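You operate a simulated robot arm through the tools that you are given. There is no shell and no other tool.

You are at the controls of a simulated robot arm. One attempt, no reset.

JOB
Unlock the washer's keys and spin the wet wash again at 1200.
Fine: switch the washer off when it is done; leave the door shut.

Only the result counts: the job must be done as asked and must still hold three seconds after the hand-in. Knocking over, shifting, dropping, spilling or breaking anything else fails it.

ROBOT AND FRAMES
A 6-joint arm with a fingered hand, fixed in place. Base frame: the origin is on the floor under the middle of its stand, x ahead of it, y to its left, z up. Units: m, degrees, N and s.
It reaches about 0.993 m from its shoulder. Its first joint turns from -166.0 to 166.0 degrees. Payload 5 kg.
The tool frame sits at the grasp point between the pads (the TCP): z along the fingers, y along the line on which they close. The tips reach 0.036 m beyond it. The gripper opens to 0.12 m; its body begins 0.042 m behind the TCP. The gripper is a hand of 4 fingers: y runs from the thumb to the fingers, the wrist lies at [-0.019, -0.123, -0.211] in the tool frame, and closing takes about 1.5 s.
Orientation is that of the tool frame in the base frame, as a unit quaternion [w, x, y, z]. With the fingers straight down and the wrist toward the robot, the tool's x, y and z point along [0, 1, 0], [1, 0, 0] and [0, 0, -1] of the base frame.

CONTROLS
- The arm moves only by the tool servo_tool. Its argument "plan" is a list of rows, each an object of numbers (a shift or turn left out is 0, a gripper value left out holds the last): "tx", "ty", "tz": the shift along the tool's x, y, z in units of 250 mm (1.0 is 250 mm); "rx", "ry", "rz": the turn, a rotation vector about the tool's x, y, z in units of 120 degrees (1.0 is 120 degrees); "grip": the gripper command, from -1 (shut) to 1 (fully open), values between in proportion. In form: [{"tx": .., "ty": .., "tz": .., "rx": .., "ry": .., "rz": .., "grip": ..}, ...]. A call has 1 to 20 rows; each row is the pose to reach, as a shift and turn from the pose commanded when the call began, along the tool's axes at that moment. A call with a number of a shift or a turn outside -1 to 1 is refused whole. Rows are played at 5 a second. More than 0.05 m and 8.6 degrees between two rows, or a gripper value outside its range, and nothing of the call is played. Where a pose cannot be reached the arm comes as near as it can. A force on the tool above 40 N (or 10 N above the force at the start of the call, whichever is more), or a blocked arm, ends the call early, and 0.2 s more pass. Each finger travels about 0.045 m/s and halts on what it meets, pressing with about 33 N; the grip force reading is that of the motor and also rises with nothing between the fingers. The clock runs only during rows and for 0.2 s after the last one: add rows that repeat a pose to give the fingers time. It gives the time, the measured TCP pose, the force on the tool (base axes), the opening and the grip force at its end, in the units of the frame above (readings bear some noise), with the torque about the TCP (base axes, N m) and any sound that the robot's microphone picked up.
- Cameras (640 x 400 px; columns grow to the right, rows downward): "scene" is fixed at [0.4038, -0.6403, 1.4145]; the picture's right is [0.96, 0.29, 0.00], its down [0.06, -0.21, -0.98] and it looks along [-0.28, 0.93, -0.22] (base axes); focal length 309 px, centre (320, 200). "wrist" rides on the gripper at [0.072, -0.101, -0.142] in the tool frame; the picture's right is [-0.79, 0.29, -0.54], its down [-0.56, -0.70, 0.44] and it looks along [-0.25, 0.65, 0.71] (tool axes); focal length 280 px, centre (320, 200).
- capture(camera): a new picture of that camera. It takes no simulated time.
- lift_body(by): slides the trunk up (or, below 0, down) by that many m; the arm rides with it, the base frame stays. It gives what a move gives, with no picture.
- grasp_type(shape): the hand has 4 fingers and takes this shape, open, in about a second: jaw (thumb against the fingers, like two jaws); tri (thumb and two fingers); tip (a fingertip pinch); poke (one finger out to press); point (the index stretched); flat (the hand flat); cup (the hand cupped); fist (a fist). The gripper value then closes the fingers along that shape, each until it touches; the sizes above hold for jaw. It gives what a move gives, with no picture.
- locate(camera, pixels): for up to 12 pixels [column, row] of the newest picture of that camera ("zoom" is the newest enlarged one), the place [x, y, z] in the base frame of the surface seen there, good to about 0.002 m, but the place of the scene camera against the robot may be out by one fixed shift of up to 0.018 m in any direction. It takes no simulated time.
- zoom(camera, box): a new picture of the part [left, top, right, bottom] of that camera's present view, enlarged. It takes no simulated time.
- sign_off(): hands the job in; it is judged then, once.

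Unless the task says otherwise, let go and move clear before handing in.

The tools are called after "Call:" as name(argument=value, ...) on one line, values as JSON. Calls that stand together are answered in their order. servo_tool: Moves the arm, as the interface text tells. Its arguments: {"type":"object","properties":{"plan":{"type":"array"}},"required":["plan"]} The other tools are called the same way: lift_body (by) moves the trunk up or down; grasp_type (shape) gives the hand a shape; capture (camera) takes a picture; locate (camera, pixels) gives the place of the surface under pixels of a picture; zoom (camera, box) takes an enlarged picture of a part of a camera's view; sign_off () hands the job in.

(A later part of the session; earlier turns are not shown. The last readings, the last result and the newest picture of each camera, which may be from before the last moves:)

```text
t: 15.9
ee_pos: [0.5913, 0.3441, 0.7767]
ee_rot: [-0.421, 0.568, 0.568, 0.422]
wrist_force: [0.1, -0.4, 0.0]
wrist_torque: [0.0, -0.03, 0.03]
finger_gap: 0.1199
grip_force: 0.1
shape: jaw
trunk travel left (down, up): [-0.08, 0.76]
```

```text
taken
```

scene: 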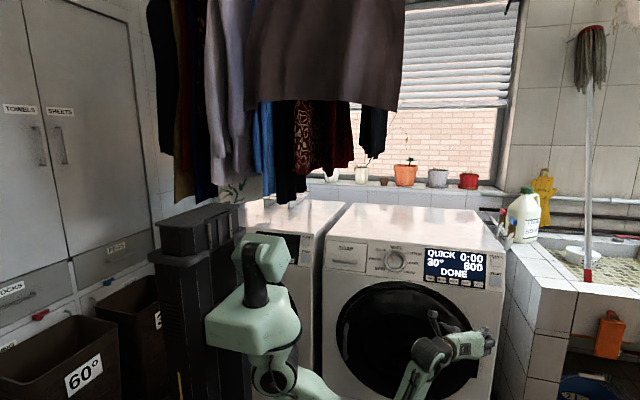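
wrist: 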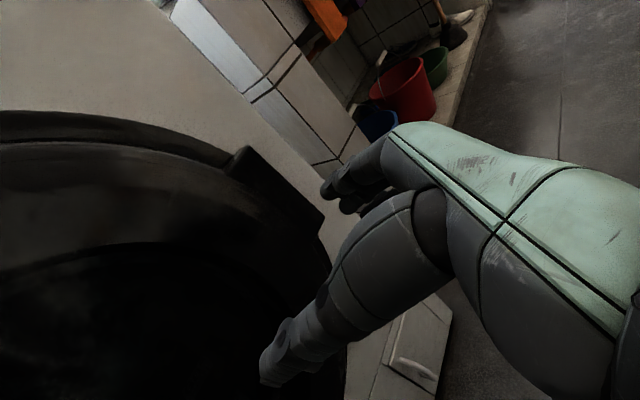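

The pose tracks well and the hand is square to the panel. I'll now go up and left toward the knob while rolling the wrist 45° upward.

Call:
servo_tool(plan=[{"tx": 0.111, "ty": -0.067, "tz": -0.013, "rz": 0.0625}, {"tx": 0.222, "ty": -0.133, "tz": -0.025, "rz": 0.125}, {"tx": 0.333, "ty": -0.2, "tz": -0.038, "rz": 0.1875}, {"tx": 0.444, "ty": -0.267, "tz": -0.051, "rz": 0.25}, {"tx": 0.555, "ty": -0.333, "tz": -0.063, "rz": 0.3125}, {"tx": 0.666, "ty": -0.4, "tz": -0.076, "rz": 0.375}, {"tx": 0.666, "ty": -0.4, "tz": -0.076, "rz": 0.375}])

Call:
capture(camera="scene")

Call:
capture(camera="wrist")

```text
t: 17.5
ee_pos: [0.6273, 0.4552, 0.8822]
ee_rot: [-0.552, 0.741, 0.307, 0.228]
wrist_force: [-0.3, 0.4, 0.1]
wrist_torque: [0.02, -0.01, 0.01]
finger_gap: 0.1198
grip_force: 0.1
shape: jaw
out of reach, approached as far as the arm can: row 3, 4, 5, 6, 7
trunk travel left (down, up): [-0.08, 0.76]
```

```text
taken
```

scene: 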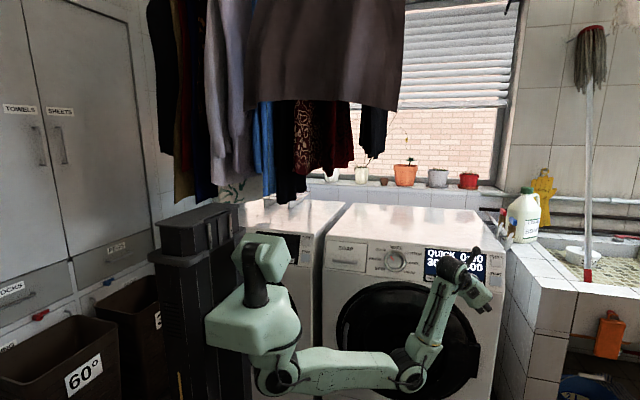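

```text
taken
```

wrist: 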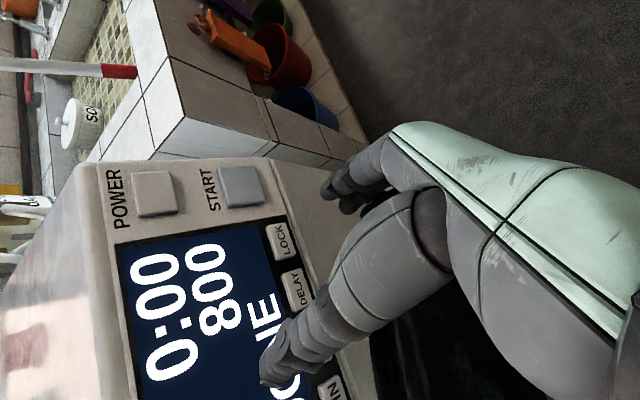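

Rows 3–7 were out of reach: the arm stopped at (0.627, 0.455, 0.882), off the asked spot and close to the panel, though with no contact force. I'll back straight off a little and see how the pose responds.

Call:
servo_tool(plan=[{"tz": -0.1}, {"tz": -0.2}, {"tz": -0.2}])

```text
t: 18.3
ee_pos: [0.6526, 0.4226, 0.8927]
ee_rot: [-0.552, 0.74, 0.307, 0.229]
wrist_force: [-0.2, 0.4, -1.2]
wrist_torque: [-0.02, 0.03, -0.01]
finger_gap: 0.1199
grip_force: 0.1
shape: jaw
out of reach, approached as far as the arm can: row 1, 2, 3
trunk travel left (down, up): [-0.08, 0.76]
```

The arm stays pinned by a wrist limit when the wrist sits above the knob; wrist-left and wrist-low poses bend it less. I'll roll back to the wrist-left orientation and confirm it is reachable.

Call:
servo_tool(plan=[{"rz": -0.0625}, {"rz": -0.125}, {"rz": -0.1875}, {"rz": -0.25}, {"rz": -0.3125}, {"rz": -0.375}, {"rz": -0.375}])

Call:
capture(camera="scene")

```text
t: 19.9
ee_pos: [0.6512, 0.4231, 0.8919]
ee_rot: [-0.421, 0.567, 0.569, 0.422]
wrist_force: [-0.3, 0.8, 0.7]
wrist_torque: [-0.01, 0.0, 0.03]
finger_gap: 0.1198
grip_force: 0.1
shape: jaw
trunk travel left (down, up): [-0.08, 0.76]
```

```text
taken
```

scene: 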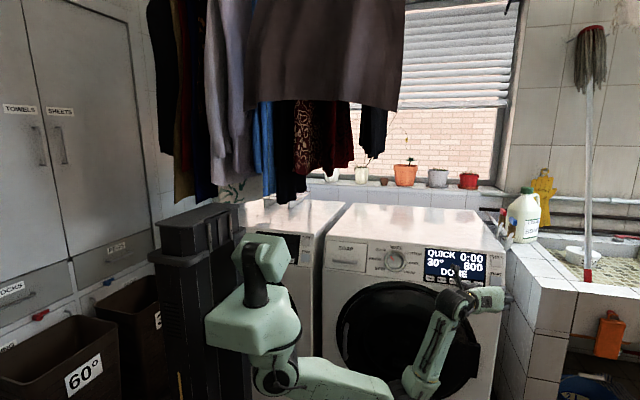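

ψ=0 (wrist-left) is reachable here, and a call starts from the pose actually reached. I'll back off slightly, then lower the trunk the remaining 8 cm to give the arm more room near the knob.

Call:
servo_tool(plan=[{"tz": -0.1}, {"tz": -0.16}, {"tz": -0.16}])

Call:
lift_body(by=-0.08)

```text
t: 20.7
ee_pos: [0.6512, 0.3848, 0.9045]
ee_rot: [-0.422, 0.567, 0.568, 0.422]
wrist_force: [-0.5, -0.1, 0.3]
wrist_torque: [0.01, 0.01, -0.03]
finger_gap: 0.12
grip_force: 0.0
shape: jaw
trunk travel left (down, up): [-0.08, 0.76]
```

```text
t: 21.8
ee_pos: [0.6521, 0.3842, 0.8233]
ee_rot: [-0.421, 0.568, 0.568, 0.421]
wrist_force: [-0.1, 0.1, -0.7]
wrist_torque: [0.0, 0.04, 0.0]
finger_gap: 0.1201
grip_force: 0.1
shape: jaw
trunk travel left (down, up): [0.0, 0.84]
```

The trunk is at its lowest. I'll move left and up toward the knob while rolling the wrist low (−45°), keeping the fingers about 6 cm from the panel.

Call:
servo_tool(plan=[{"tx": 0.071, "ty": -0.133, "tz": -0.01, "rz": -0.0625}, {"tx": 0.143, "ty": -0.267, "tz": -0.021, "rz": -0.125}, {"tx": 0.214, "ty": -0.4, "tz": -0.031, "rz": -0.1875}, {"tx": 0.285, "ty": -0.533, "tz": -0.041, "rz": -0.25}, {"tx": 0.357, "ty": -0.667, "tz": -0.052, "rz": -0.3125}, {"tx": 0.428, "ty": -0.8, "tz": -0.062, "rz": -0.375}, {"tx": 0.428, "ty": -0.8, "tz": -0.062, "rz": -0.375}])

Call:
capture(camera="scene")

Call:
capture(camera="wrist")

```text
t: 23.4
ee_pos: [0.4553, 0.4, 0.9304]
ee_rot: [-0.227, 0.307, 0.742, 0.551]
wrist_force: [0.7, 0.2, 0.1]
wrist_torque: [0.0, 0.04, -0.03]
finger_gap: 0.1198
grip_force: 0.2
shape: jaw
trunk travel left (down, up): [0.0, 0.84]
```

```text
taken
```

scene: 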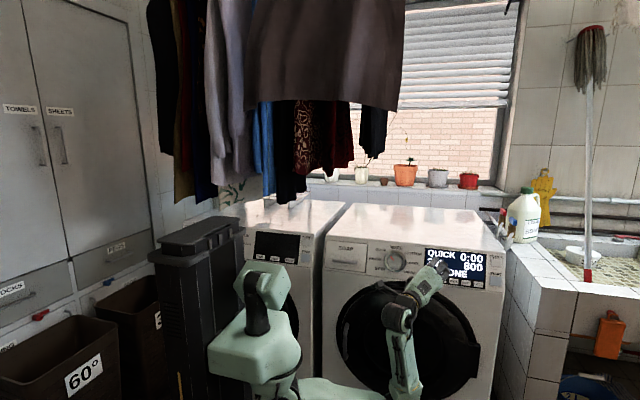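

```text
taken
```

wrist: 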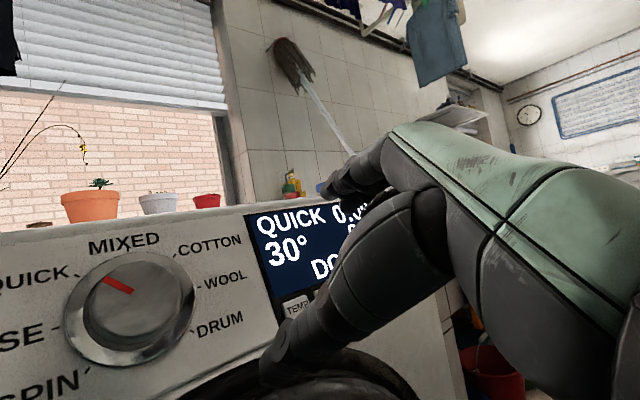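

This pose works: the wrist camera now sees the knob squarely at about (130,308), its red mark at QUICK. I'll measure it precisely.

Call:
zoom(camera="wrist", box=[40, 230, 220, 390])

Call:
locate(camera="wrist", pixels=[[132, 305], [105, 310], [165, 300], [130, 275], [135, 335], [75, 320], [185, 285], [130, 355], [125, 255], [230, 330], [60, 345], [213, 285]])

```text
2.50 times, centred on (130, 310) of wrist
```

zoom: 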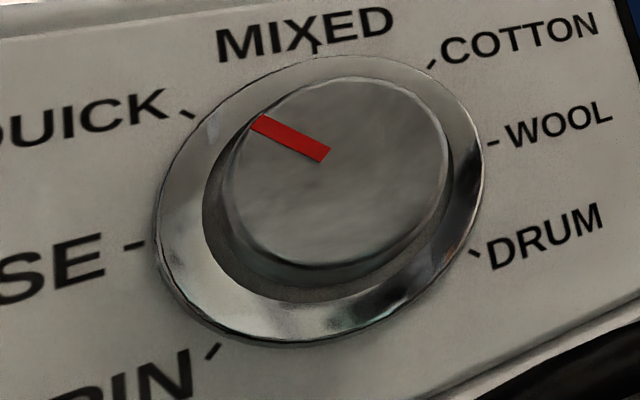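

```text
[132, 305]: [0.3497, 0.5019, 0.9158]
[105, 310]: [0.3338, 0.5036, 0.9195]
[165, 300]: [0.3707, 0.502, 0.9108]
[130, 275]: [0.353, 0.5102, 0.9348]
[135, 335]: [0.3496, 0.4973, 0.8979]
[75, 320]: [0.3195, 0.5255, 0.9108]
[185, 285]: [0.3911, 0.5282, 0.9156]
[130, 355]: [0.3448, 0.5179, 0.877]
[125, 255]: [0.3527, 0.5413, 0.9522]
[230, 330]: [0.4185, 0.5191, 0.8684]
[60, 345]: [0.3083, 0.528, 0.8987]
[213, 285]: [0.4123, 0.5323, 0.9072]
```

Call:
zoom(camera="wrist", box=[40, 230, 220, 390])

Call:
locate(camera="zoom", pixels=[[238, 185], [442, 165], [350, 84], [325, 260], [325, 157], [165, 240], [478, 165], [340, 62], [300, 335], [260, 122], [340, 285], [215, 210]])

```text
2.50 times, centred on (130, 310) of wrist
```

zoom: 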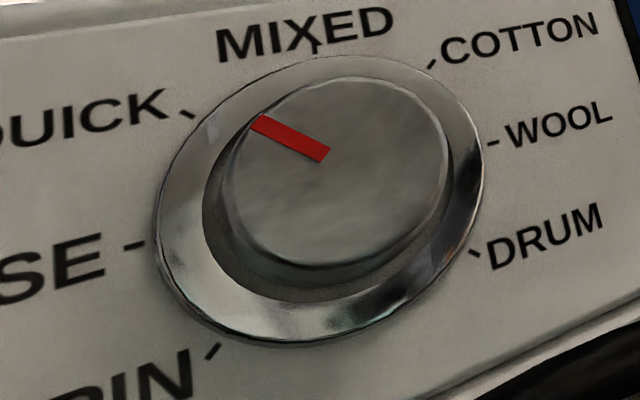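

```text
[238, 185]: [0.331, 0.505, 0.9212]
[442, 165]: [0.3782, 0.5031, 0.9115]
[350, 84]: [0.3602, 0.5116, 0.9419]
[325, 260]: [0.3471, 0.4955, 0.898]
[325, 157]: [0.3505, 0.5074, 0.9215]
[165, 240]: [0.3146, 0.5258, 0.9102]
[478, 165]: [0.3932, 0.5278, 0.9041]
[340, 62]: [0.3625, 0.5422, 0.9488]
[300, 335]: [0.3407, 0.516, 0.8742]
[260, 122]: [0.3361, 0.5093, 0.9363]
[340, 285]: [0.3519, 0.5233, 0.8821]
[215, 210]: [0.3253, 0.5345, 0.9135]
```

The knob face centre is about (0.354, 0.504, 0.918), radius ≈0.024, standing about 24 mm proud of its chrome ring. I'll locate the tick marks to get the exact turn angle from QUICK to SPIN.

Call:
locate(camera="zoom", pixels=[[212, 351], [187, 113], [135, 244], [475, 253], [492, 144], [432, 63], [316, 46], [324, 155], [258, 123]])

```text
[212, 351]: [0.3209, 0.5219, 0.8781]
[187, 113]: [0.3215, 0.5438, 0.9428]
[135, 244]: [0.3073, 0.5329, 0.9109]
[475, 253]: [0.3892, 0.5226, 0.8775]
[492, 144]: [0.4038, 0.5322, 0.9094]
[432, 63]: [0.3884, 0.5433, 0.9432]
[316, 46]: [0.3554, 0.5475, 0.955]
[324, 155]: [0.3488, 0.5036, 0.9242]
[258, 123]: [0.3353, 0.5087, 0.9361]
```

The ticks are exactly 45° apart, so QUICK→SPIN is a 90° counter-clockwise turn about an axis through (0.3555, ·, ·). I'll move to a standoff in front of the knob, then rehearse the 90° roll in free space.

Call:
servo_tool(plan=[{"tx": 0.085, "ty": -0.056, "tz": 0.036}, {"tx": 0.17, "ty": -0.112, "tz": 0.073}, {"tx": 0.256, "ty": -0.169, "tz": 0.11}, {"tx": 0.341, "ty": -0.225, "tz": 0.1465}, {"tx": 0.341, "ty": -0.225, "tz": 0.1465}])

Call:
servo_tool(plan=[{"rz": 0.0625}, {"rz": 0.125}, {"rz": 0.1875}, {"rz": 0.25}, {"rz": 0.3125}, {"rz": 0.375}, {"rz": 0.375}])

Call:
capture(camera="scene")

Call:
capture(camera="wrist")

```text
t: 24.6
ee_pos: [0.3505, 0.4431, 0.9398]
ee_rot: [-0.228, 0.308, 0.742, 0.55]
wrist_force: [-0.7, 0.1, 0.3]
wrist_torque: [-0.01, 0.01, 0.02]
finger_gap: 0.1199
grip_force: 0.0
shape: jaw
trunk travel left (down, up): [0.0, 0.84]
```

```text
t: 26.1
ee_pos: [0.3898, 0.5008, 0.9276]
ee_rot: [-0.42, 0.556, 0.566, 0.44]
wrist_force: [-8.3, -25.5, 8.3]
wrist_torque: [-0.29, 0.02, -0.59]
finger_gap: 0.1181
grip_force: 0.0
shape: jaw
out of reach, approached as far as the arm can: row 3, 4, 5, 6, 7
trunk travel left (down, up): [0.0, 0.84]
stopped in row 7: the force on the tool passed its limit at 48 N (the readings are from after the stop); the commanded pose is now the measured one
```

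```text
taken
```

scene: 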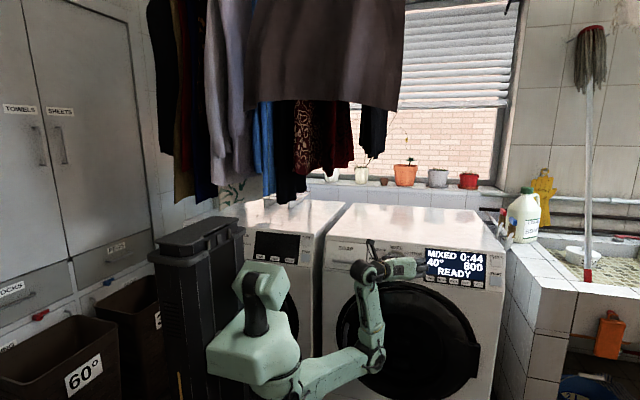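

```text
taken
```

wrist: 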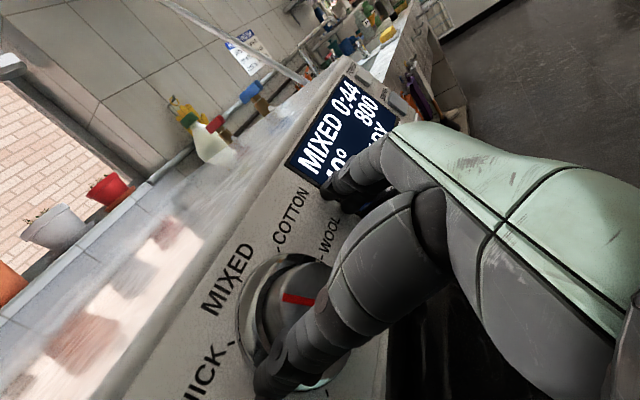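

The rehearsal ran out of reach, slid in against the knob (48 N, then stopped) and turned it to MIXED: the display now says MIXED 0:44 40° READY. That's only a setting, so I'll back straight off gently and plan the turn with only reachable wrist-low poses.

Call:
servo_tool(plan=[{"tz": -0.04}, {"tz": -0.08}])

```text
t: 26.7
ee_pos: [0.3958, 0.4996, 0.9266]
ee_rot: [-0.42, 0.555, 0.569, 0.438]
wrist_force: [-19.3, -10.3, 8.3]
wrist_torque: [-0.17, -0.15, -0.96]
finger_gap: 0.1166
grip_force: 0.1
shape: jaw
out of reach, approached as far as the arm can: row 1, 2
trunk travel left (down, up): [0.0, 0.84]
```

The pull-back slid sideways along the reach limit. I'll pull back while rolling the wrist low, which takes the arm back into reachable space.

Call:
servo_tool(plan=[{"tz": -0.04, "ty": -0.01, "rz": -0.065}, {"tz": -0.1, "ty": -0.03, "rz": -0.13}, {"tz": -0.16, "ty": -0.06, "rz": -0.195}, {"tz": -0.22, "ty": -0.09, "rz": -0.26}, {"tz": -0.26, "ty": -0.11, "rz": -0.32}, {"tz": -0.28, "ty": -0.13, "rz": -0.375}, {"tz": -0.28, "ty": -0.13, "rz": -0.375}])

Call:
capture(camera="wrist")

Call:
capture(camera="scene")

```text
t: 28.3
ee_pos: [0.3656, 0.4345, 0.9416]
ee_rot: [-0.22, 0.297, 0.739, 0.563]
wrist_force: [0.4, 0.2, -0.5]
wrist_torque: [0.01, 0.01, 0.0]
finger_gap: 0.1202
grip_force: 0.2
shape: jaw
trunk travel left (down, up): [0.0, 0.84]
```

```text
taken
```

wrist: 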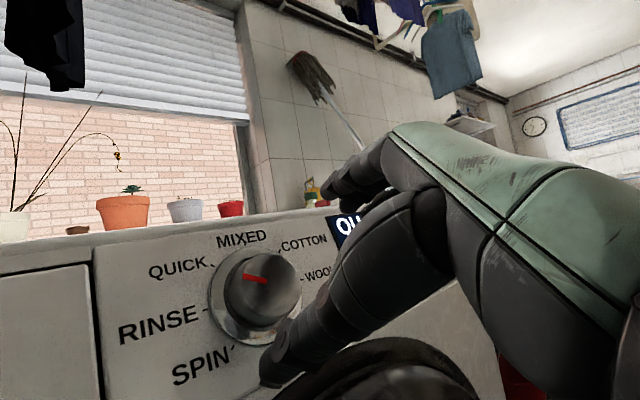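

```text
taken
```

scene: 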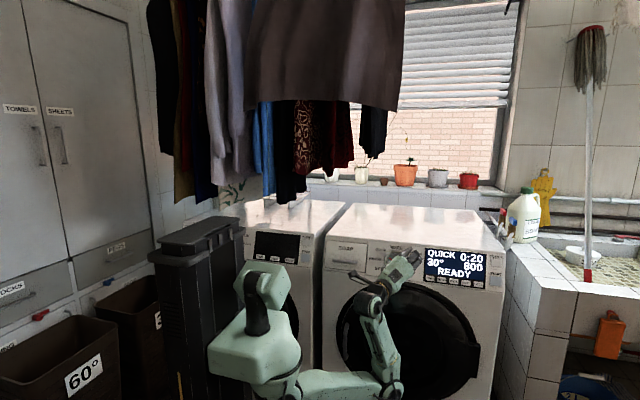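

The knob went back to QUICK (0:20, READY) as I withdrew, and the hand is clear at ψ≈−45°. I'll try rolling only further wrist-low, to −90°, in free space.

Call:
servo_tool(plan=[{"rz": -0.0625}, {"rz": -0.125}, {"rz": -0.1875}])

```text
t: 29.1
ee_pos: [0.3655, 0.433, 0.9419]
ee_rot: [-0.106, 0.148, 0.783, 0.595]
wrist_force: [0.1, -0.4, 0.4]
wrist_torque: [-0.03, -0.01, 0.01]
finger_gap: 0.1197
grip_force: 0.1
shape: jaw
trunk travel left (down, up): [0.0, 0.84]
```

That tracks perfectly. I'll continue the roll toward −90° and then −135° in small calls.

Call:
servo_tool(plan=[{"rz": -0.0625}, {"rz": -0.125}, {"rz": -0.1875}, {"rz": -0.25}])

```text
t: 30.1
ee_pos: [0.3654, 0.4334, 0.9418]
ee_rot: [0.052, -0.059, 0.795, 0.602]
wrist_force: [-0.9, 0.2, 0.3]
wrist_torque: [0.03, 0.01, 0.02]
finger_gap: 0.1197
grip_force: 0.1
shape: jaw
trunk travel left (down, up): [0.0, 0.84]
```

Call:
servo_tool(plan=[{"rz": -0.0625}, {"rz": -0.125}, {"rz": -0.1875}, {"rz": -0.25}])

Call:
capture(camera="scene")

Call:
capture(camera="wrist")

```text
t: 31.1
ee_pos: [0.3656, 0.4339, 0.9415]
ee_rot: [0.205, -0.265, 0.751, 0.569]
wrist_force: [0.7, -0.1, -0.6]
wrist_torque: [0.0, 0.02, 0.01]
finger_gap: 0.1198
grip_force: 0.1
shape: jaw
trunk travel left (down, up): [0.0, 0.84]
```

```text
taken
```

scene: 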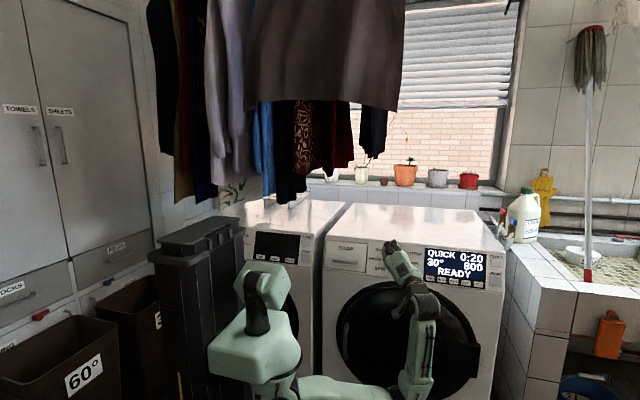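

```text
taken
```

wrist: 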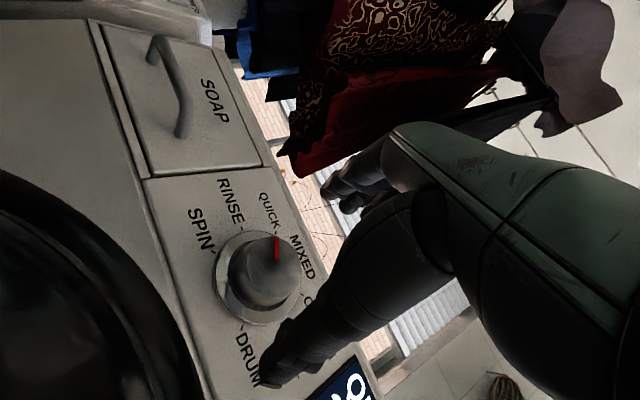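

The full sweep from −45° to about −129° is reachable and tracks within 1 mm. I'll roll back to the start angle of about −45°.

Call:
servo_tool(plan=[{"rz": 0.065}, {"rz": 0.13}, {"rz": 0.195}, {"rz": 0.26}, {"rz": 0.325}, {"rz": 0.39}, {"rz": 0.455}, {"rz": 0.52}, {"rz": 0.585}, {"rz": 0.65}, {"rz": 0.6875}, {"rz": 0.6875}])

```text
t: 33.7
ee_pos: [0.3644, 0.4343, 0.9418]
ee_rot: [-0.221, 0.298, 0.739, 0.562]
wrist_force: [0.1, -0.6, -0.2]
wrist_torque: [0.0, 0.02, 0.0]
finger_gap: 0.1198
grip_force: 0.1
shape: jaw
trunk travel left (down, up): [0.0, 0.84]
```

Back at the start angle. I'll centre on the knob axis with a small tilt correction, then look before sliding the open fingers over it.

Call:
servo_tool(plan=[{"tx": 0.0124, "ty": -0.0146, "tz": 0.0066, "rx": 0.006, "ry": -0.0035}, {"tx": 0.0248, "ty": -0.0292, "tz": 0.0132, "rx": 0.012, "ry": -0.007}, {"tx": 0.0248, "ty": -0.0292, "tz": 0.0132, "rx": 0.012, "ry": -0.007}])

Call:
capture(camera="wrist")

Call:
zoom(camera="scene", box=[340, 230, 440, 300])

```text
t: 34.5
ee_pos: [0.3546, 0.4369, 0.94]
ee_rot: [-0.219, 0.3, 0.747, 0.551]
wrist_force: [0.4, 0.3, -0.3]
wrist_torque: [-0.01, 0.0, -0.02]
finger_gap: 0.1199
grip_force: 0.0
shape: jaw
trunk travel left (down, up): [0.0, 0.84]
```

```text
taken
```

wrist: 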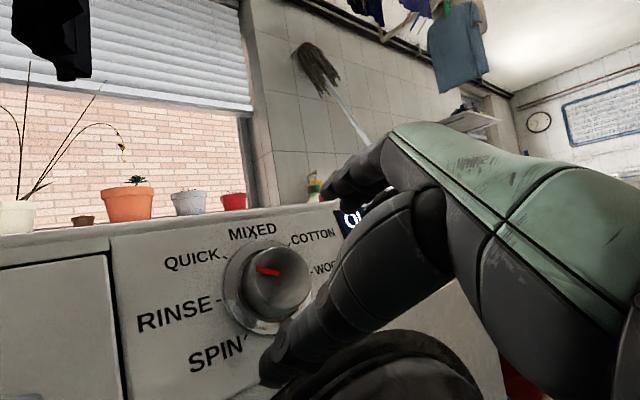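

```text
5.71 times, centred on (390, 265) of scene
```

zoom: 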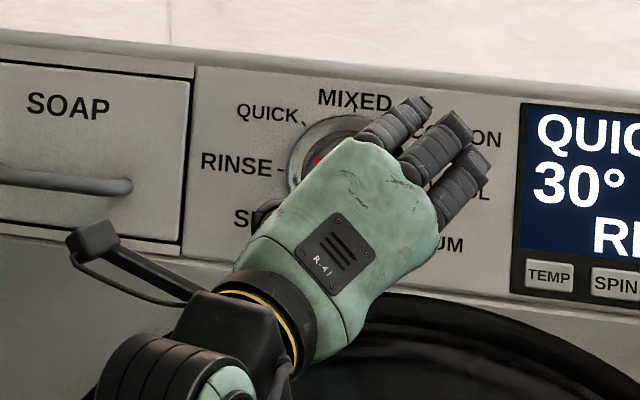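

The hand is centred: three fingers upper-right, thumb lower-left, tool axis square to the panel within a degree. I'll slide forward 4.5 cm around the knob with the fingers open.

Call:
servo_tool(plan=[{"tz": 0.06}, {"tz": 0.12}, {"tz": 0.16}, {"tz": 0.18}, {"tz": 0.18}])

Call:
capture(camera="wrist")

Call:
zoom(camera="scene", box=[340, 230, 440, 300])

```text
t: 35.7
ee_pos: [0.3569, 0.4789, 0.9256]
ee_rot: [-0.219, 0.3, 0.747, 0.551]
wrist_force: [0.4, 0.5, 0.5]
wrist_torque: [-0.01, 0.02, 0.02]
finger_gap: 0.1199
grip_force: 0.1
shape: jaw
trunk travel left (down, up): [0.0, 0.84]
```

```text
taken
```

wrist: 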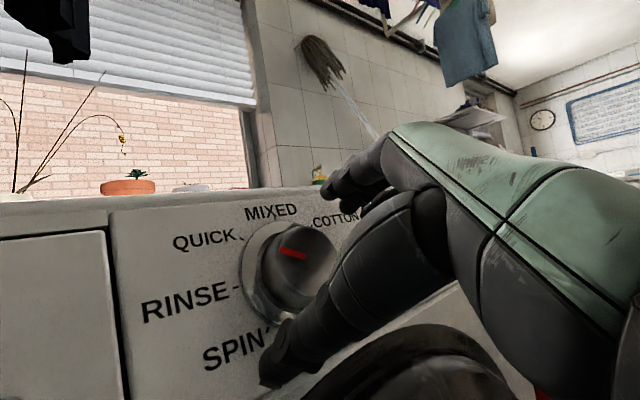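

```text
5.71 times, centred on (390, 265) of scene
```

zoom: 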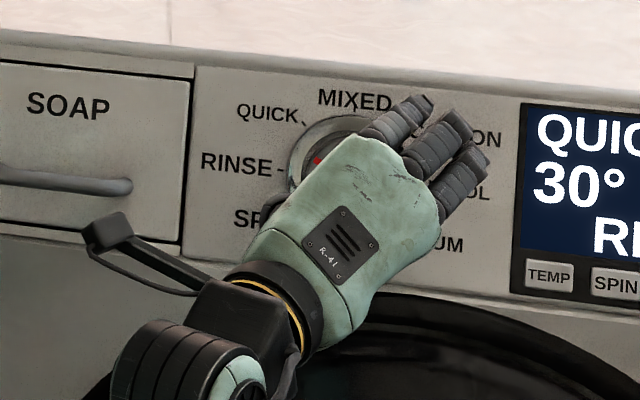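

No contact yet. I'll check where the thumb tip (270,378) and knob edge sit before closing.

Call:
zoom(camera="wrist", box=[220, 190, 380, 390])

Call:
locate(camera="wrist", pixels=[[268, 378], [275, 365], [285, 345], [310, 330], [330, 190], [350, 185], [340, 200], [300, 255], [262, 270], [320, 265], [285, 330]])

```text
2.00 times, centred on (300, 290) of wrist
```

zoom: 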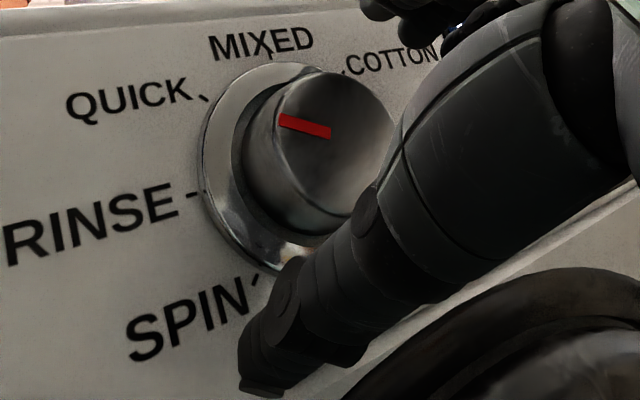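

```text
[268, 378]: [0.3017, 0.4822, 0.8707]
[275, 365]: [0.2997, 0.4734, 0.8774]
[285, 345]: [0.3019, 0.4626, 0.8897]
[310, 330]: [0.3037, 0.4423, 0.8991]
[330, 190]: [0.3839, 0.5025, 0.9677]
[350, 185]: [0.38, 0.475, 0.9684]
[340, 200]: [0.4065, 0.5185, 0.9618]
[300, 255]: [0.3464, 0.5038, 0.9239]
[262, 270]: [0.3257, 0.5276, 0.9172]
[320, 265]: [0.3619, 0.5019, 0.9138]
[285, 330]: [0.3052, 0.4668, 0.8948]
```

The thumb and fingers straddle the knob with room on both sides. I'll go in 6 mm further and close on it, giving the fingers time.

Call:
servo_tool(plan=[{"tz": 0.012}, {"tz": 0.024}, {"tz": 0.024, "grip": -1}, {"tz": 0.024, "grip": -1}, {"tz": 0.024, "grip": -1}, {"tz": 0.024, "grip": -1}, {"tz": 0.024, "grip": -1}, {"tz": 0.024, "grip": -1}, {"tz": 0.024, "grip": -1}, {"tz": 0.024, "grip": -1}])

Call:
capture(camera="wrist")

Call:
zoom(camera="scene", box=[340, 230, 500, 300])

```text
t: 37.9
ee_pos: [0.3558, 0.4857, 0.9245]
ee_rot: [-0.219, 0.298, 0.747, 0.552]
wrist_force: [-2.1, -1.3, -4.4]
wrist_torque: [-0.09, 0.04, 0.07]
finger_gap: 0.0467
grip_force: 32.8
shape: jaw
trunk travel left (down, up): [0.0, 0.84]
```

```text
taken
```

wrist: 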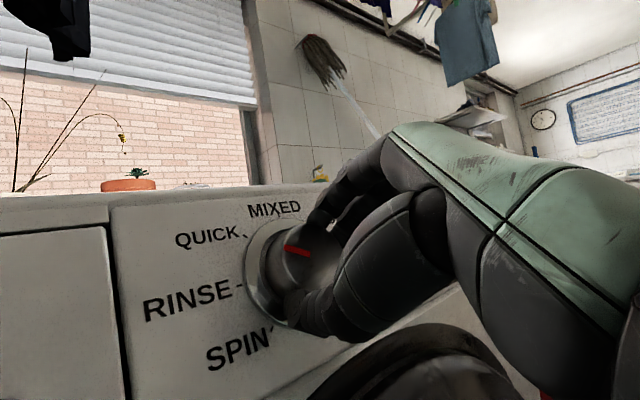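

```text
4.00 times, centred on (420, 265) of scene
```

zoom: 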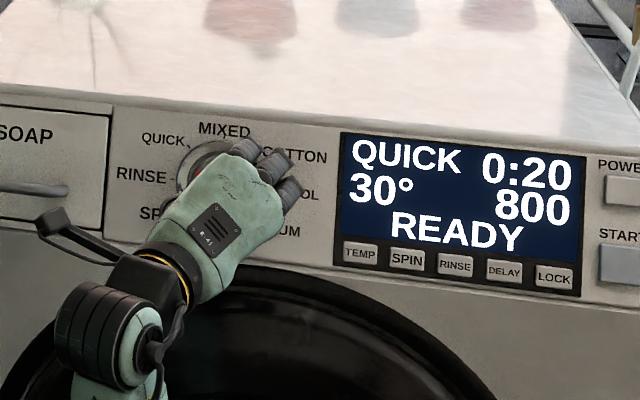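

A firm grip on the knob (gap 0.047 m, 33 N). I'll turn 45° counter-clockwise first and check the display.

Call:
servo_tool(plan=[{"rz": -0.0625}, {"rz": -0.125}, {"rz": -0.1875}, {"rz": -0.25}, {"rz": -0.3125}, {"rz": -0.375}, {"rz": -0.375}])

Call:
capture(camera="wrist")

Call:
zoom(camera="scene", box=[340, 230, 500, 300])

```text
t: 39.5
ee_pos: [0.3571, 0.4852, 0.9252]
ee_rot: [0.009, -0.009, 0.805, 0.593]
wrist_force: [1.1, 1.0, 0.5]
wrist_torque: [0.03, 0.0, -0.05]
finger_gap: 0.0465
grip_force: 32.8
shape: jaw
trunk travel left (down, up): [0.0, 0.84]
```

```text
taken
```

wrist: 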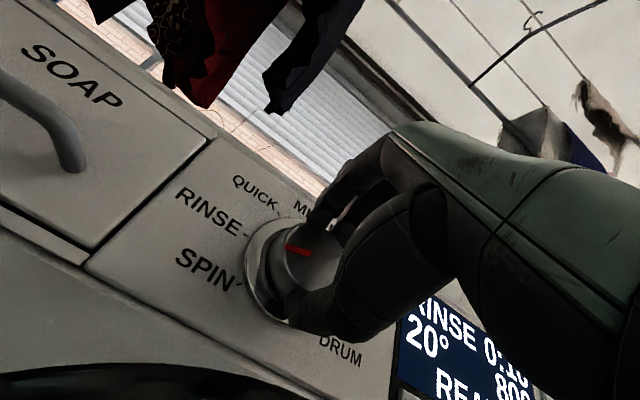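

```text
4.00 times, centred on (420, 265) of scene
```

zoom: 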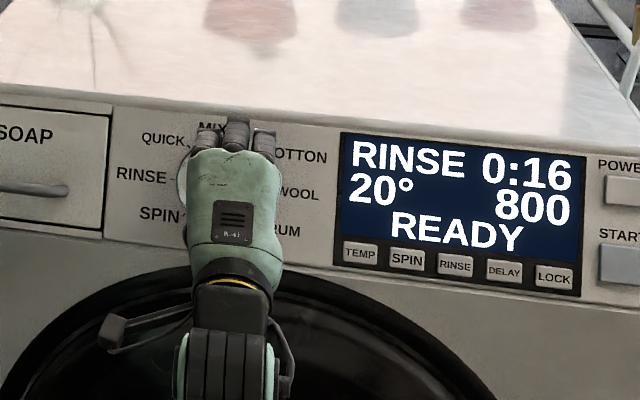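

The dial turned with the hand and the display now reads RINSE 0:16. I'll turn the other 45° to SPIN.

Call:
servo_tool(plan=[{"rz": -0.0625}, {"rz": -0.125}, {"rz": -0.1875}, {"rz": -0.25}, {"rz": -0.3125}, {"rz": -0.375}, {"rz": -0.375}])

Call:
capture(camera="wrist")

Call:
zoom(camera="scene", box=[340, 230, 500, 300])

```text
t: 41.1
ee_pos: [0.3592, 0.4846, 0.9256]
ee_rot: [0.236, -0.315, 0.74, 0.545]
wrist_force: [15.4, 11.9, 16.5]
wrist_torque: [0.71, 0.75, -0.56]
finger_gap: 0.0452
grip_force: 32.7
shape: jaw
trunk travel left (down, up): [0.0, 0.84]
```

```text
taken
```

wrist: 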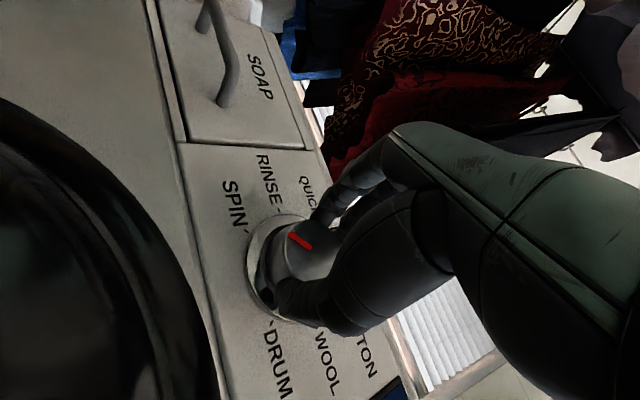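

```text
4.00 times, centred on (420, 265) of scene
```

zoom: 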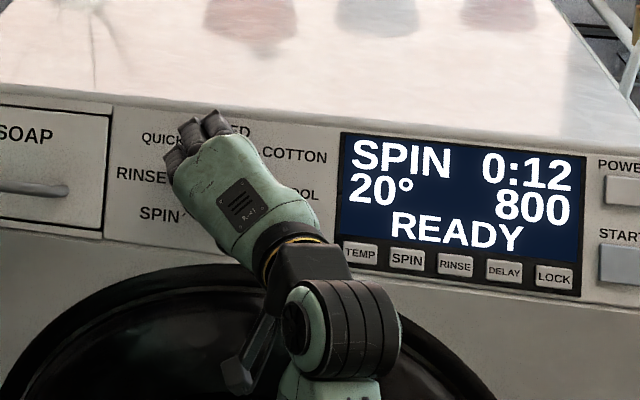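

The display reads SPIN 0:12, 800, READY: the dial is set, with some load as if at its stop. I'll ease back 2°, open the fingers, and check that the setting holds.

Call:
servo_tool(plan=[{"rz": 0.018}, {"rz": 0.018, "grip": 1}, {"rz": 0.018, "grip": 1}, {"rz": 0.018, "grip": 1}, {"rz": 0.018, "grip": 1}, {"rz": 0.018, "grip": 1}, {"rz": 0.018, "grip": 1}, {"rz": 0.018, "grip": 1}, {"rz": 0.018, "grip": 1}, {"rz": 0.018, "grip": 1}])

Call:
servo_tool(plan=[{"tz": -0.06}, {"tz": -0.12}, {"tz": -0.18}, {"tz": -0.2}, {"tz": -0.2}])

Call:
capture(camera="wrist")

Call:
capture(camera="scene")

```text
t: 43.3
ee_pos: [0.3558, 0.4847, 0.9248]
ee_rot: [0.224, -0.302, 0.746, 0.549]
wrist_force: [0.0, 0.6, 0.1]
wrist_torque: [-0.03, 0.01, -0.01]
finger_gap: 0.1197
grip_force: 0.0
shape: jaw
trunk travel left (down, up): [0.0, 0.84]
```

```text
t: 44.5
ee_pos: [0.3554, 0.4375, 0.9406]
ee_rot: [0.224, -0.302, 0.747, 0.549]
wrist_force: [0.5, -0.6, 0.4]
wrist_torque: [-0.02, 0.0, 0.03]
finger_gap: 0.1198
grip_force: 0.1
shape: jaw
trunk travel left (down, up): [0.0, 0.84]
```

```text
taken
```

wrist: 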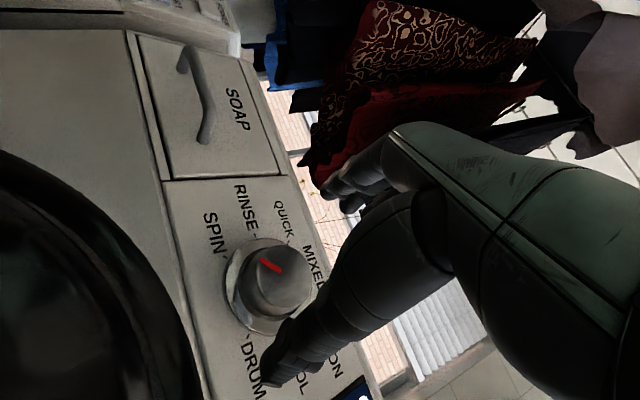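

```text
taken
```

scene: 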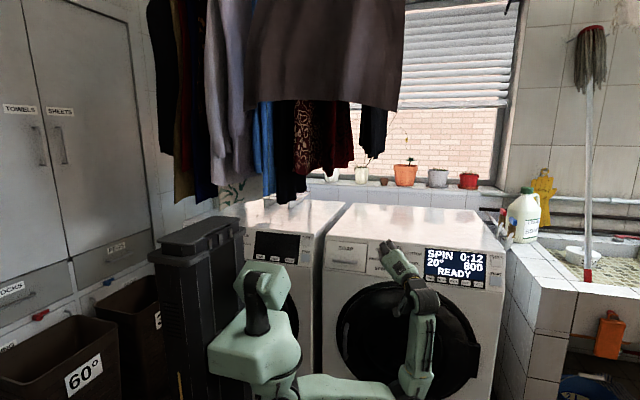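

The dial stays on SPIN (0:12, 800, READY) with the hand clear. Next is the SPIN key, so I'll roll back and move right, away from the knob.

Call:
servo_tool(plan=[{"tz": -0.03, "rz": 0.065}, {"tz": -0.06, "rz": 0.13}, {"tz": -0.08, "rz": 0.195}, {"tz": -0.08, "rz": 0.26}, {"tz": -0.08, "rz": 0.325}, {"tz": -0.08, "rz": 0.39}, {"tz": -0.08, "rz": 0.455}, {"tz": -0.08, "rz": 0.52}, {"tz": -0.08, "rz": 0.585}, {"tz": -0.08, "rz": 0.65}, {"tz": -0.08, "rz": 0.71}, {"tz": -0.08, "rz": 0.71}])

```text
t: 47.1
ee_pos: [0.3573, 0.418, 0.9455]
ee_rot: [-0.206, 0.283, 0.754, 0.556]
wrist_force: [-0.8, 0.3, 0.0]
wrist_torque: [0.0, 0.0, 0.02]
finger_gap: 0.1191
grip_force: 0.1
shape: jaw
trunk travel left (down, up): [0.0, 0.84]
```

The hand is at ψ≈−49°, clear of the knob. I'll move right and down to the middle of the panel while rolling to wrist-left.

Call:
servo_tool(plan=[{"tx": -0.138, "ty": 0.052, "rz": 0.058}, {"tx": -0.277, "ty": 0.105, "rz": 0.117}, {"tx": -0.415, "ty": 0.157, "rz": 0.175}, {"tx": -0.553, "ty": 0.21, "rz": 0.233}, {"tx": -0.691, "ty": 0.262, "rz": 0.291}, {"tx": -0.83, "ty": 0.315, "rz": 0.35}, {"tx": -0.968, "ty": 0.367, "rz": 0.408}, {"tx": -0.968, "ty": 0.367, "rz": 0.408}])

Call:
capture(camera="scene")

```text
t: 48.9
ee_pos: [0.598, 0.3917, 0.8607]
ee_rot: [-0.418, 0.57, 0.568, 0.421]
wrist_force: [0.3, -0.1, -0.8]
wrist_torque: [-0.05, -0.01, 0.03]
finger_gap: 0.1195
grip_force: 0.1
shape: jaw
trunk travel left (down, up): [0.0, 0.84]
```

```text
taken
```

scene: 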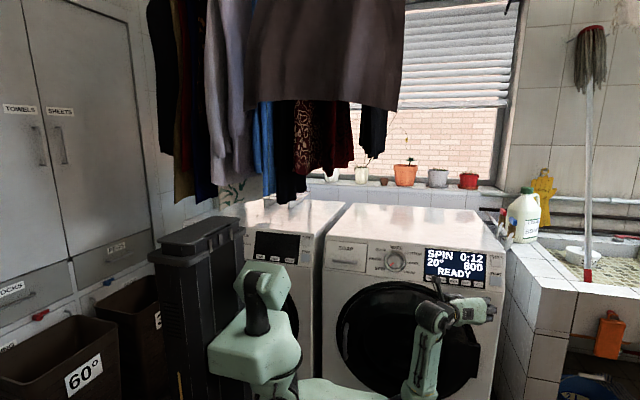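

In position, with SPIN 0:12 800 READY still showing. I'll form the pointing finger and raise the trunk 0.2 m for wrist margin.

Call:
grasp_type(shape="point")

Call:
lift_body(by=0.2)

```text
t: 49.8
ee_pos: [0.5976, 0.3908, 0.8607]
ee_rot: [-0.417, 0.57, 0.569, 0.422]
wrist_force: [0.2, 0.8, 0.0]
wrist_torque: [-0.02, 0.01, 0.0]
finger_gap: 0.1154
grip_force: 0.0
shape: point
trunk travel left (down, up): [0.0, 0.84]
```

```text
t: 51.9
ee_pos: [0.5983, 0.3908, 1.0605]
ee_rot: [-0.417, 0.57, 0.569, 0.421]
wrist_force: [0.7, -0.7, -0.6]
wrist_torque: [0.03, 0.01, 0.01]
finger_gap: 0.1154
grip_force: 0.1
shape: point
trunk travel left (down, up): [-0.2, 0.64]
```

The finger gap reads 0.115 this time in "point", so the index may sit differently. I'll check the wrist view.

Call:
capture(camera="wrist")

Call:
zoom(camera="wrist", box=[280, 110, 460, 310])

Call:
capture(camera="scene")

```text
taken
```

wrist: 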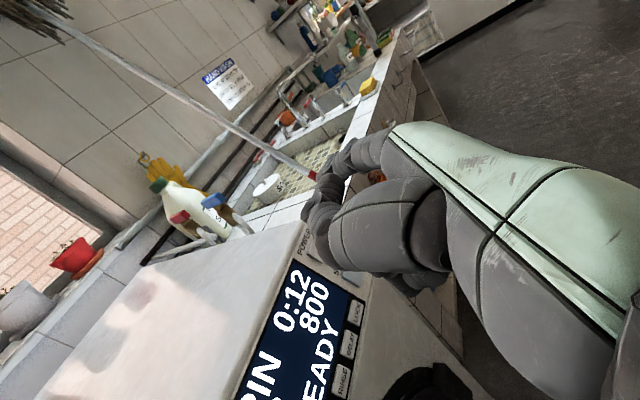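

```text
2.00 times, centred on (370, 210) of wrist
```

zoom: 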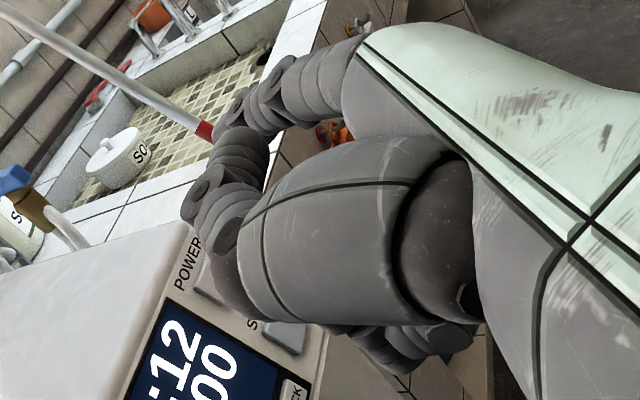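

```text
taken
```

scene: 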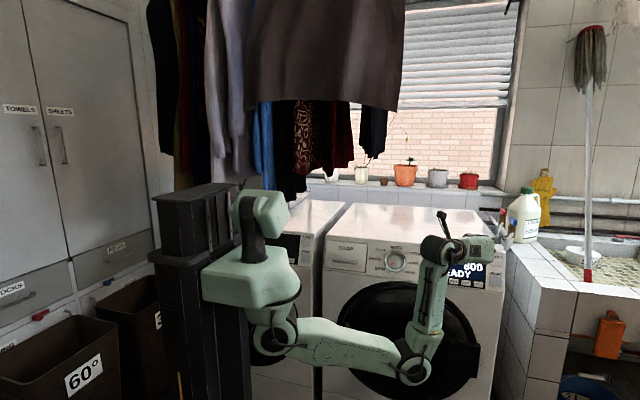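

The index looks identical to before. I'll go down-left to a 4 cm standoff in front of the SPIN key with the same 15° tilt.

Call:
servo_tool(plan=[{"tx": -0.113, "ty": -0.086, "tz": 0.057, "rx": 0.021}, {"tx": -0.226, "ty": -0.171, "tz": 0.114, "rx": 0.042}, {"tx": -0.339, "ty": -0.257, "tz": 0.171, "rx": 0.0625}, {"tx": -0.451, "ty": -0.343, "tz": 0.228, "rx": 0.083}, {"tx": -0.564, "ty": -0.428, "tz": 0.285, "rx": 0.104}, {"tx": -0.677, "ty": -0.514, "tz": 0.342, "rx": 0.125}, {"tx": -0.677, "ty": -0.514, "tz": 0.342, "rx": 0.125}])

Call:
capture(camera="wrist")

Call:
capture(camera="scene")

```text
t: 53.5
ee_pos: [0.4713, 0.4232, 0.8743]
ee_rot: [-0.489, 0.509, 0.619, 0.344]
wrist_force: [-0.3, -1.0, 0.2]
wrist_torque: [0.05, 0.01, -0.03]
finger_gap: 0.0
grip_force: 0.0
shape: point
trunk travel left (down, up): [-0.2, 0.64]
```

```text
taken
```

wrist: 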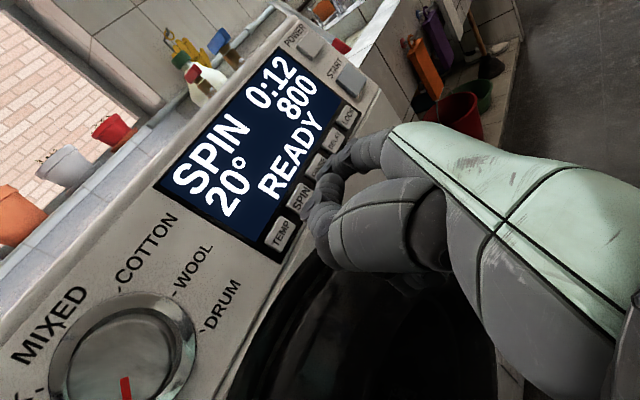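

```text
taken
```

scene: 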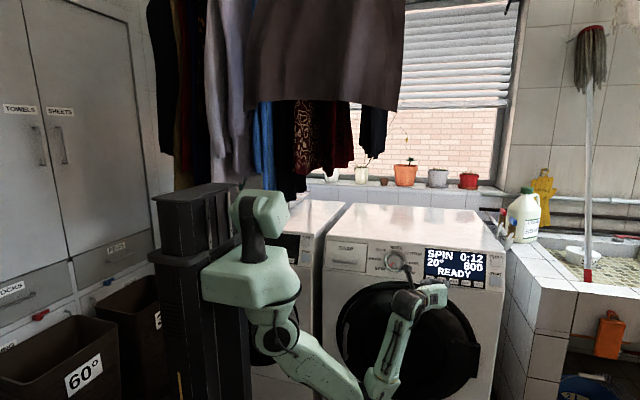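

Reached the standoff. I'll verify the finger's last joint and the SPIN key position in the wrist zoom.

Call:
zoom(camera="wrist", box=[280, 130, 380, 230])

Call:
zoom(camera="wrist", box=[295, 135, 375, 195])

Call:
locate(camera="zoom", pixels=[[270, 190], [265, 195], [205, 280], [400, 90]])

Call:
locate(camera="wrist", pixels=[[300, 196], [281, 233], [317, 165], [334, 142]])

```text
4.00 times, centred on (330, 180) of wrist
```

zoom: 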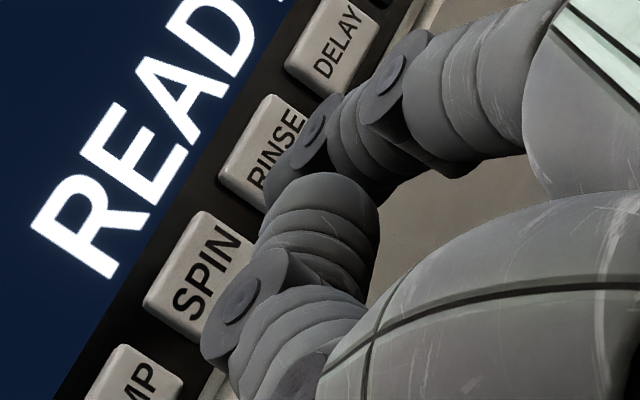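

```text
6.67 times, centred on (335, 165) of wrist
```

zoom: 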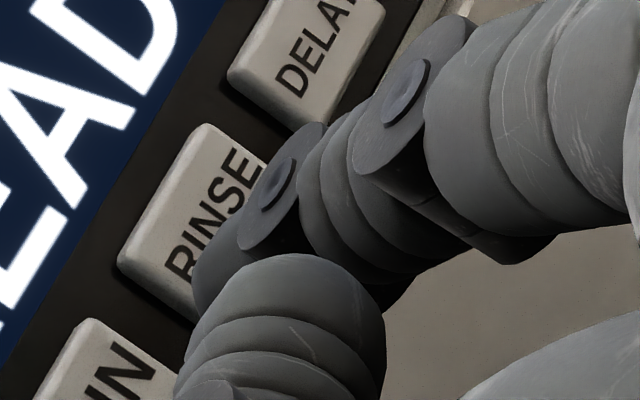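

```text
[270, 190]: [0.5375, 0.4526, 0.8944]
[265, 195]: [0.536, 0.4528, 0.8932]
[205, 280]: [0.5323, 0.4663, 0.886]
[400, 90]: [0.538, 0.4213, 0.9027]
```

```text
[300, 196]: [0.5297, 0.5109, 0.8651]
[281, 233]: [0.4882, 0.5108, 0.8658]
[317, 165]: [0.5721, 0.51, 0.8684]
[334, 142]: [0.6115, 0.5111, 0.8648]
```

The tip is at (0.532, 0.464, 0.881), 4 cm out from the SPIN key centre (0.530, 0.511, 0.8645). I'll press and release in one call and listen for a click.

Call:
servo_tool(plan=[{"tx": -0.004, "ty": 0.018, "tz": 0.0984}, {"tx": -0.008, "ty": 0.0306, "tz": 0.145}, {"tx": -0.008, "ty": 0.0347, "tz": 0.1604}, {"tx": -0.008, "ty": 0.0347, "tz": 0.1604}, {"tx": -0.008, "ty": 0.0306, "tz": 0.145}, {"tx": -0.008, "ty": 0.018, "tz": 0.0984}, {"tx": -0.008, "ty": 0.0, "tz": 0.02}])

Call:
zoom(camera="scene", box=[400, 235, 510, 300])

```text
t: 55.1
ee_pos: [0.4682, 0.4248, 0.8703]
ee_rot: [-0.488, 0.51, 0.62, 0.342]
wrist_force: [-0.1, -0.4, -0.4]
wrist_torque: [-0.03, 0.0, -0.01]
finger_gap: 0.0
grip_force: 0.0
shape: point
trunk travel left (down, up): [-0.2, 0.64]
heard: click
```

```text
5.82 times, centred on (455, 268) of scene
```

zoom: 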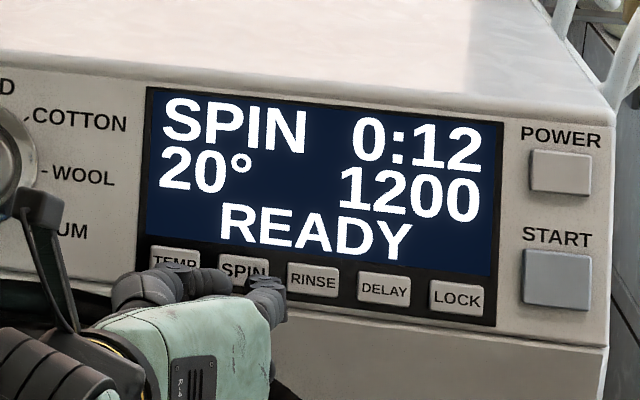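

One click, and the display now shows SPIN 0:12 with 1200. I'll move to a standoff in front of START at (0.711, 0.518, 0.883).

Call:
servo_tool(plan=[{"tx": 0.016, "ty": 0.14, "tz": -0.039}, {"tx": 0.033, "ty": 0.279, "tz": -0.078}, {"tx": 0.049, "ty": 0.419, "tz": -0.116}, {"tx": 0.065, "ty": 0.558, "tz": -0.155}, {"tx": 0.0816, "ty": 0.698, "tz": -0.194}, {"tx": 0.0816, "ty": 0.698, "tz": -0.194}])

Call:
capture(camera="wrist")

Call:
zoom(camera="wrist", box=[295, 135, 375, 195])

Call:
locate(camera="zoom", pixels=[[270, 190], [265, 195], [205, 280], [400, 90]])

```text
t: 56.5
ee_pos: [0.6481, 0.4311, 0.888]
ee_rot: [-0.489, 0.51, 0.619, 0.343]
wrist_force: [0.2, 1.0, 0.2]
wrist_torque: [0.01, -0.02, 0.04]
finger_gap: 0.0001
grip_force: 0.2
shape: point
trunk travel left (down, up): [-0.2, 0.64]
```

```text
taken
```

wrist: 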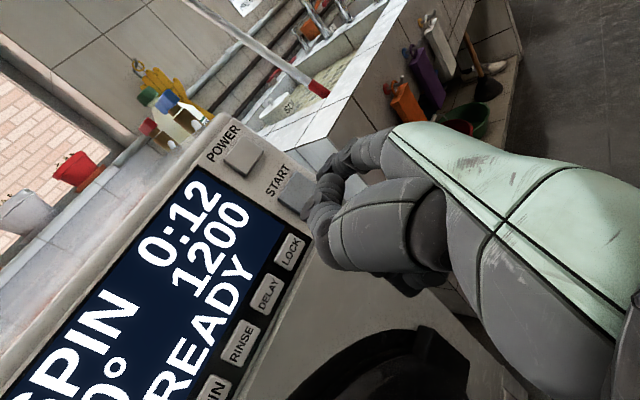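

```text
6.67 times, centred on (335, 165) of wrist
```

zoom: 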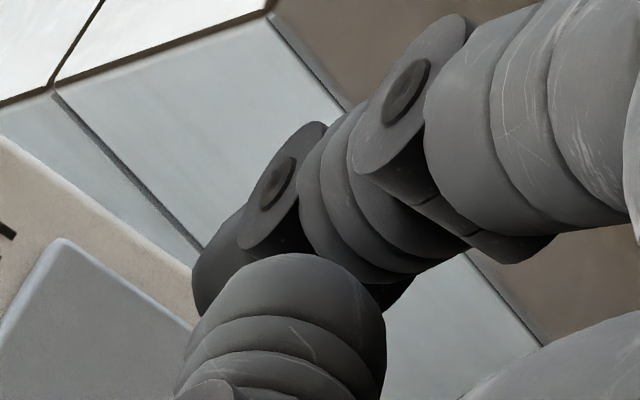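

```text
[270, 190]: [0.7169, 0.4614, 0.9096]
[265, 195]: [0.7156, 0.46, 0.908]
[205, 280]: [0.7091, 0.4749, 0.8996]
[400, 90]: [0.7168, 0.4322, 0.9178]
```

The tip is at (0.7116, 0.473, 0.897), lined up with START. I'll press about 4 cm in and release, in one call.

Call:
servo_tool(plan=[{"tx": 0.003, "ty": 0.025, "tz": 0.0927}, {"tx": 0.0056, "ty": 0.0373, "tz": 0.139}, {"tx": 0.0056, "ty": 0.0414, "tz": 0.1546}, {"tx": 0.0056, "ty": 0.0414, "tz": 0.1546}, {"tx": 0.0056, "ty": 0.0373, "tz": 0.139}, {"tx": 0.0056, "ty": 0.025, "tz": 0.0927}, {"tx": 0.0056, "ty": 0.0, "tz": 0.0}])

Call:
zoom(camera="scene", box=[400, 235, 510, 300])

```text
t: 58.1
ee_pos: [0.6497, 0.4313, 0.8913]
ee_rot: [-0.489, 0.51, 0.619, 0.343]
wrist_force: [0.4, 0.6, -0.1]
wrist_torque: [0.0, 0.0, -0.02]
finger_gap: 0.1153
grip_force: 0.0
shape: point
trunk travel left (down, up): [-0.2, 0.64]
heard: click
```

```text
5.82 times, centred on (455, 268) of scene
```

zoom: 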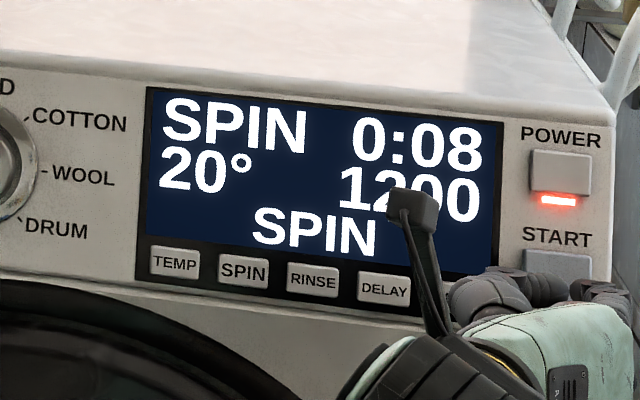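

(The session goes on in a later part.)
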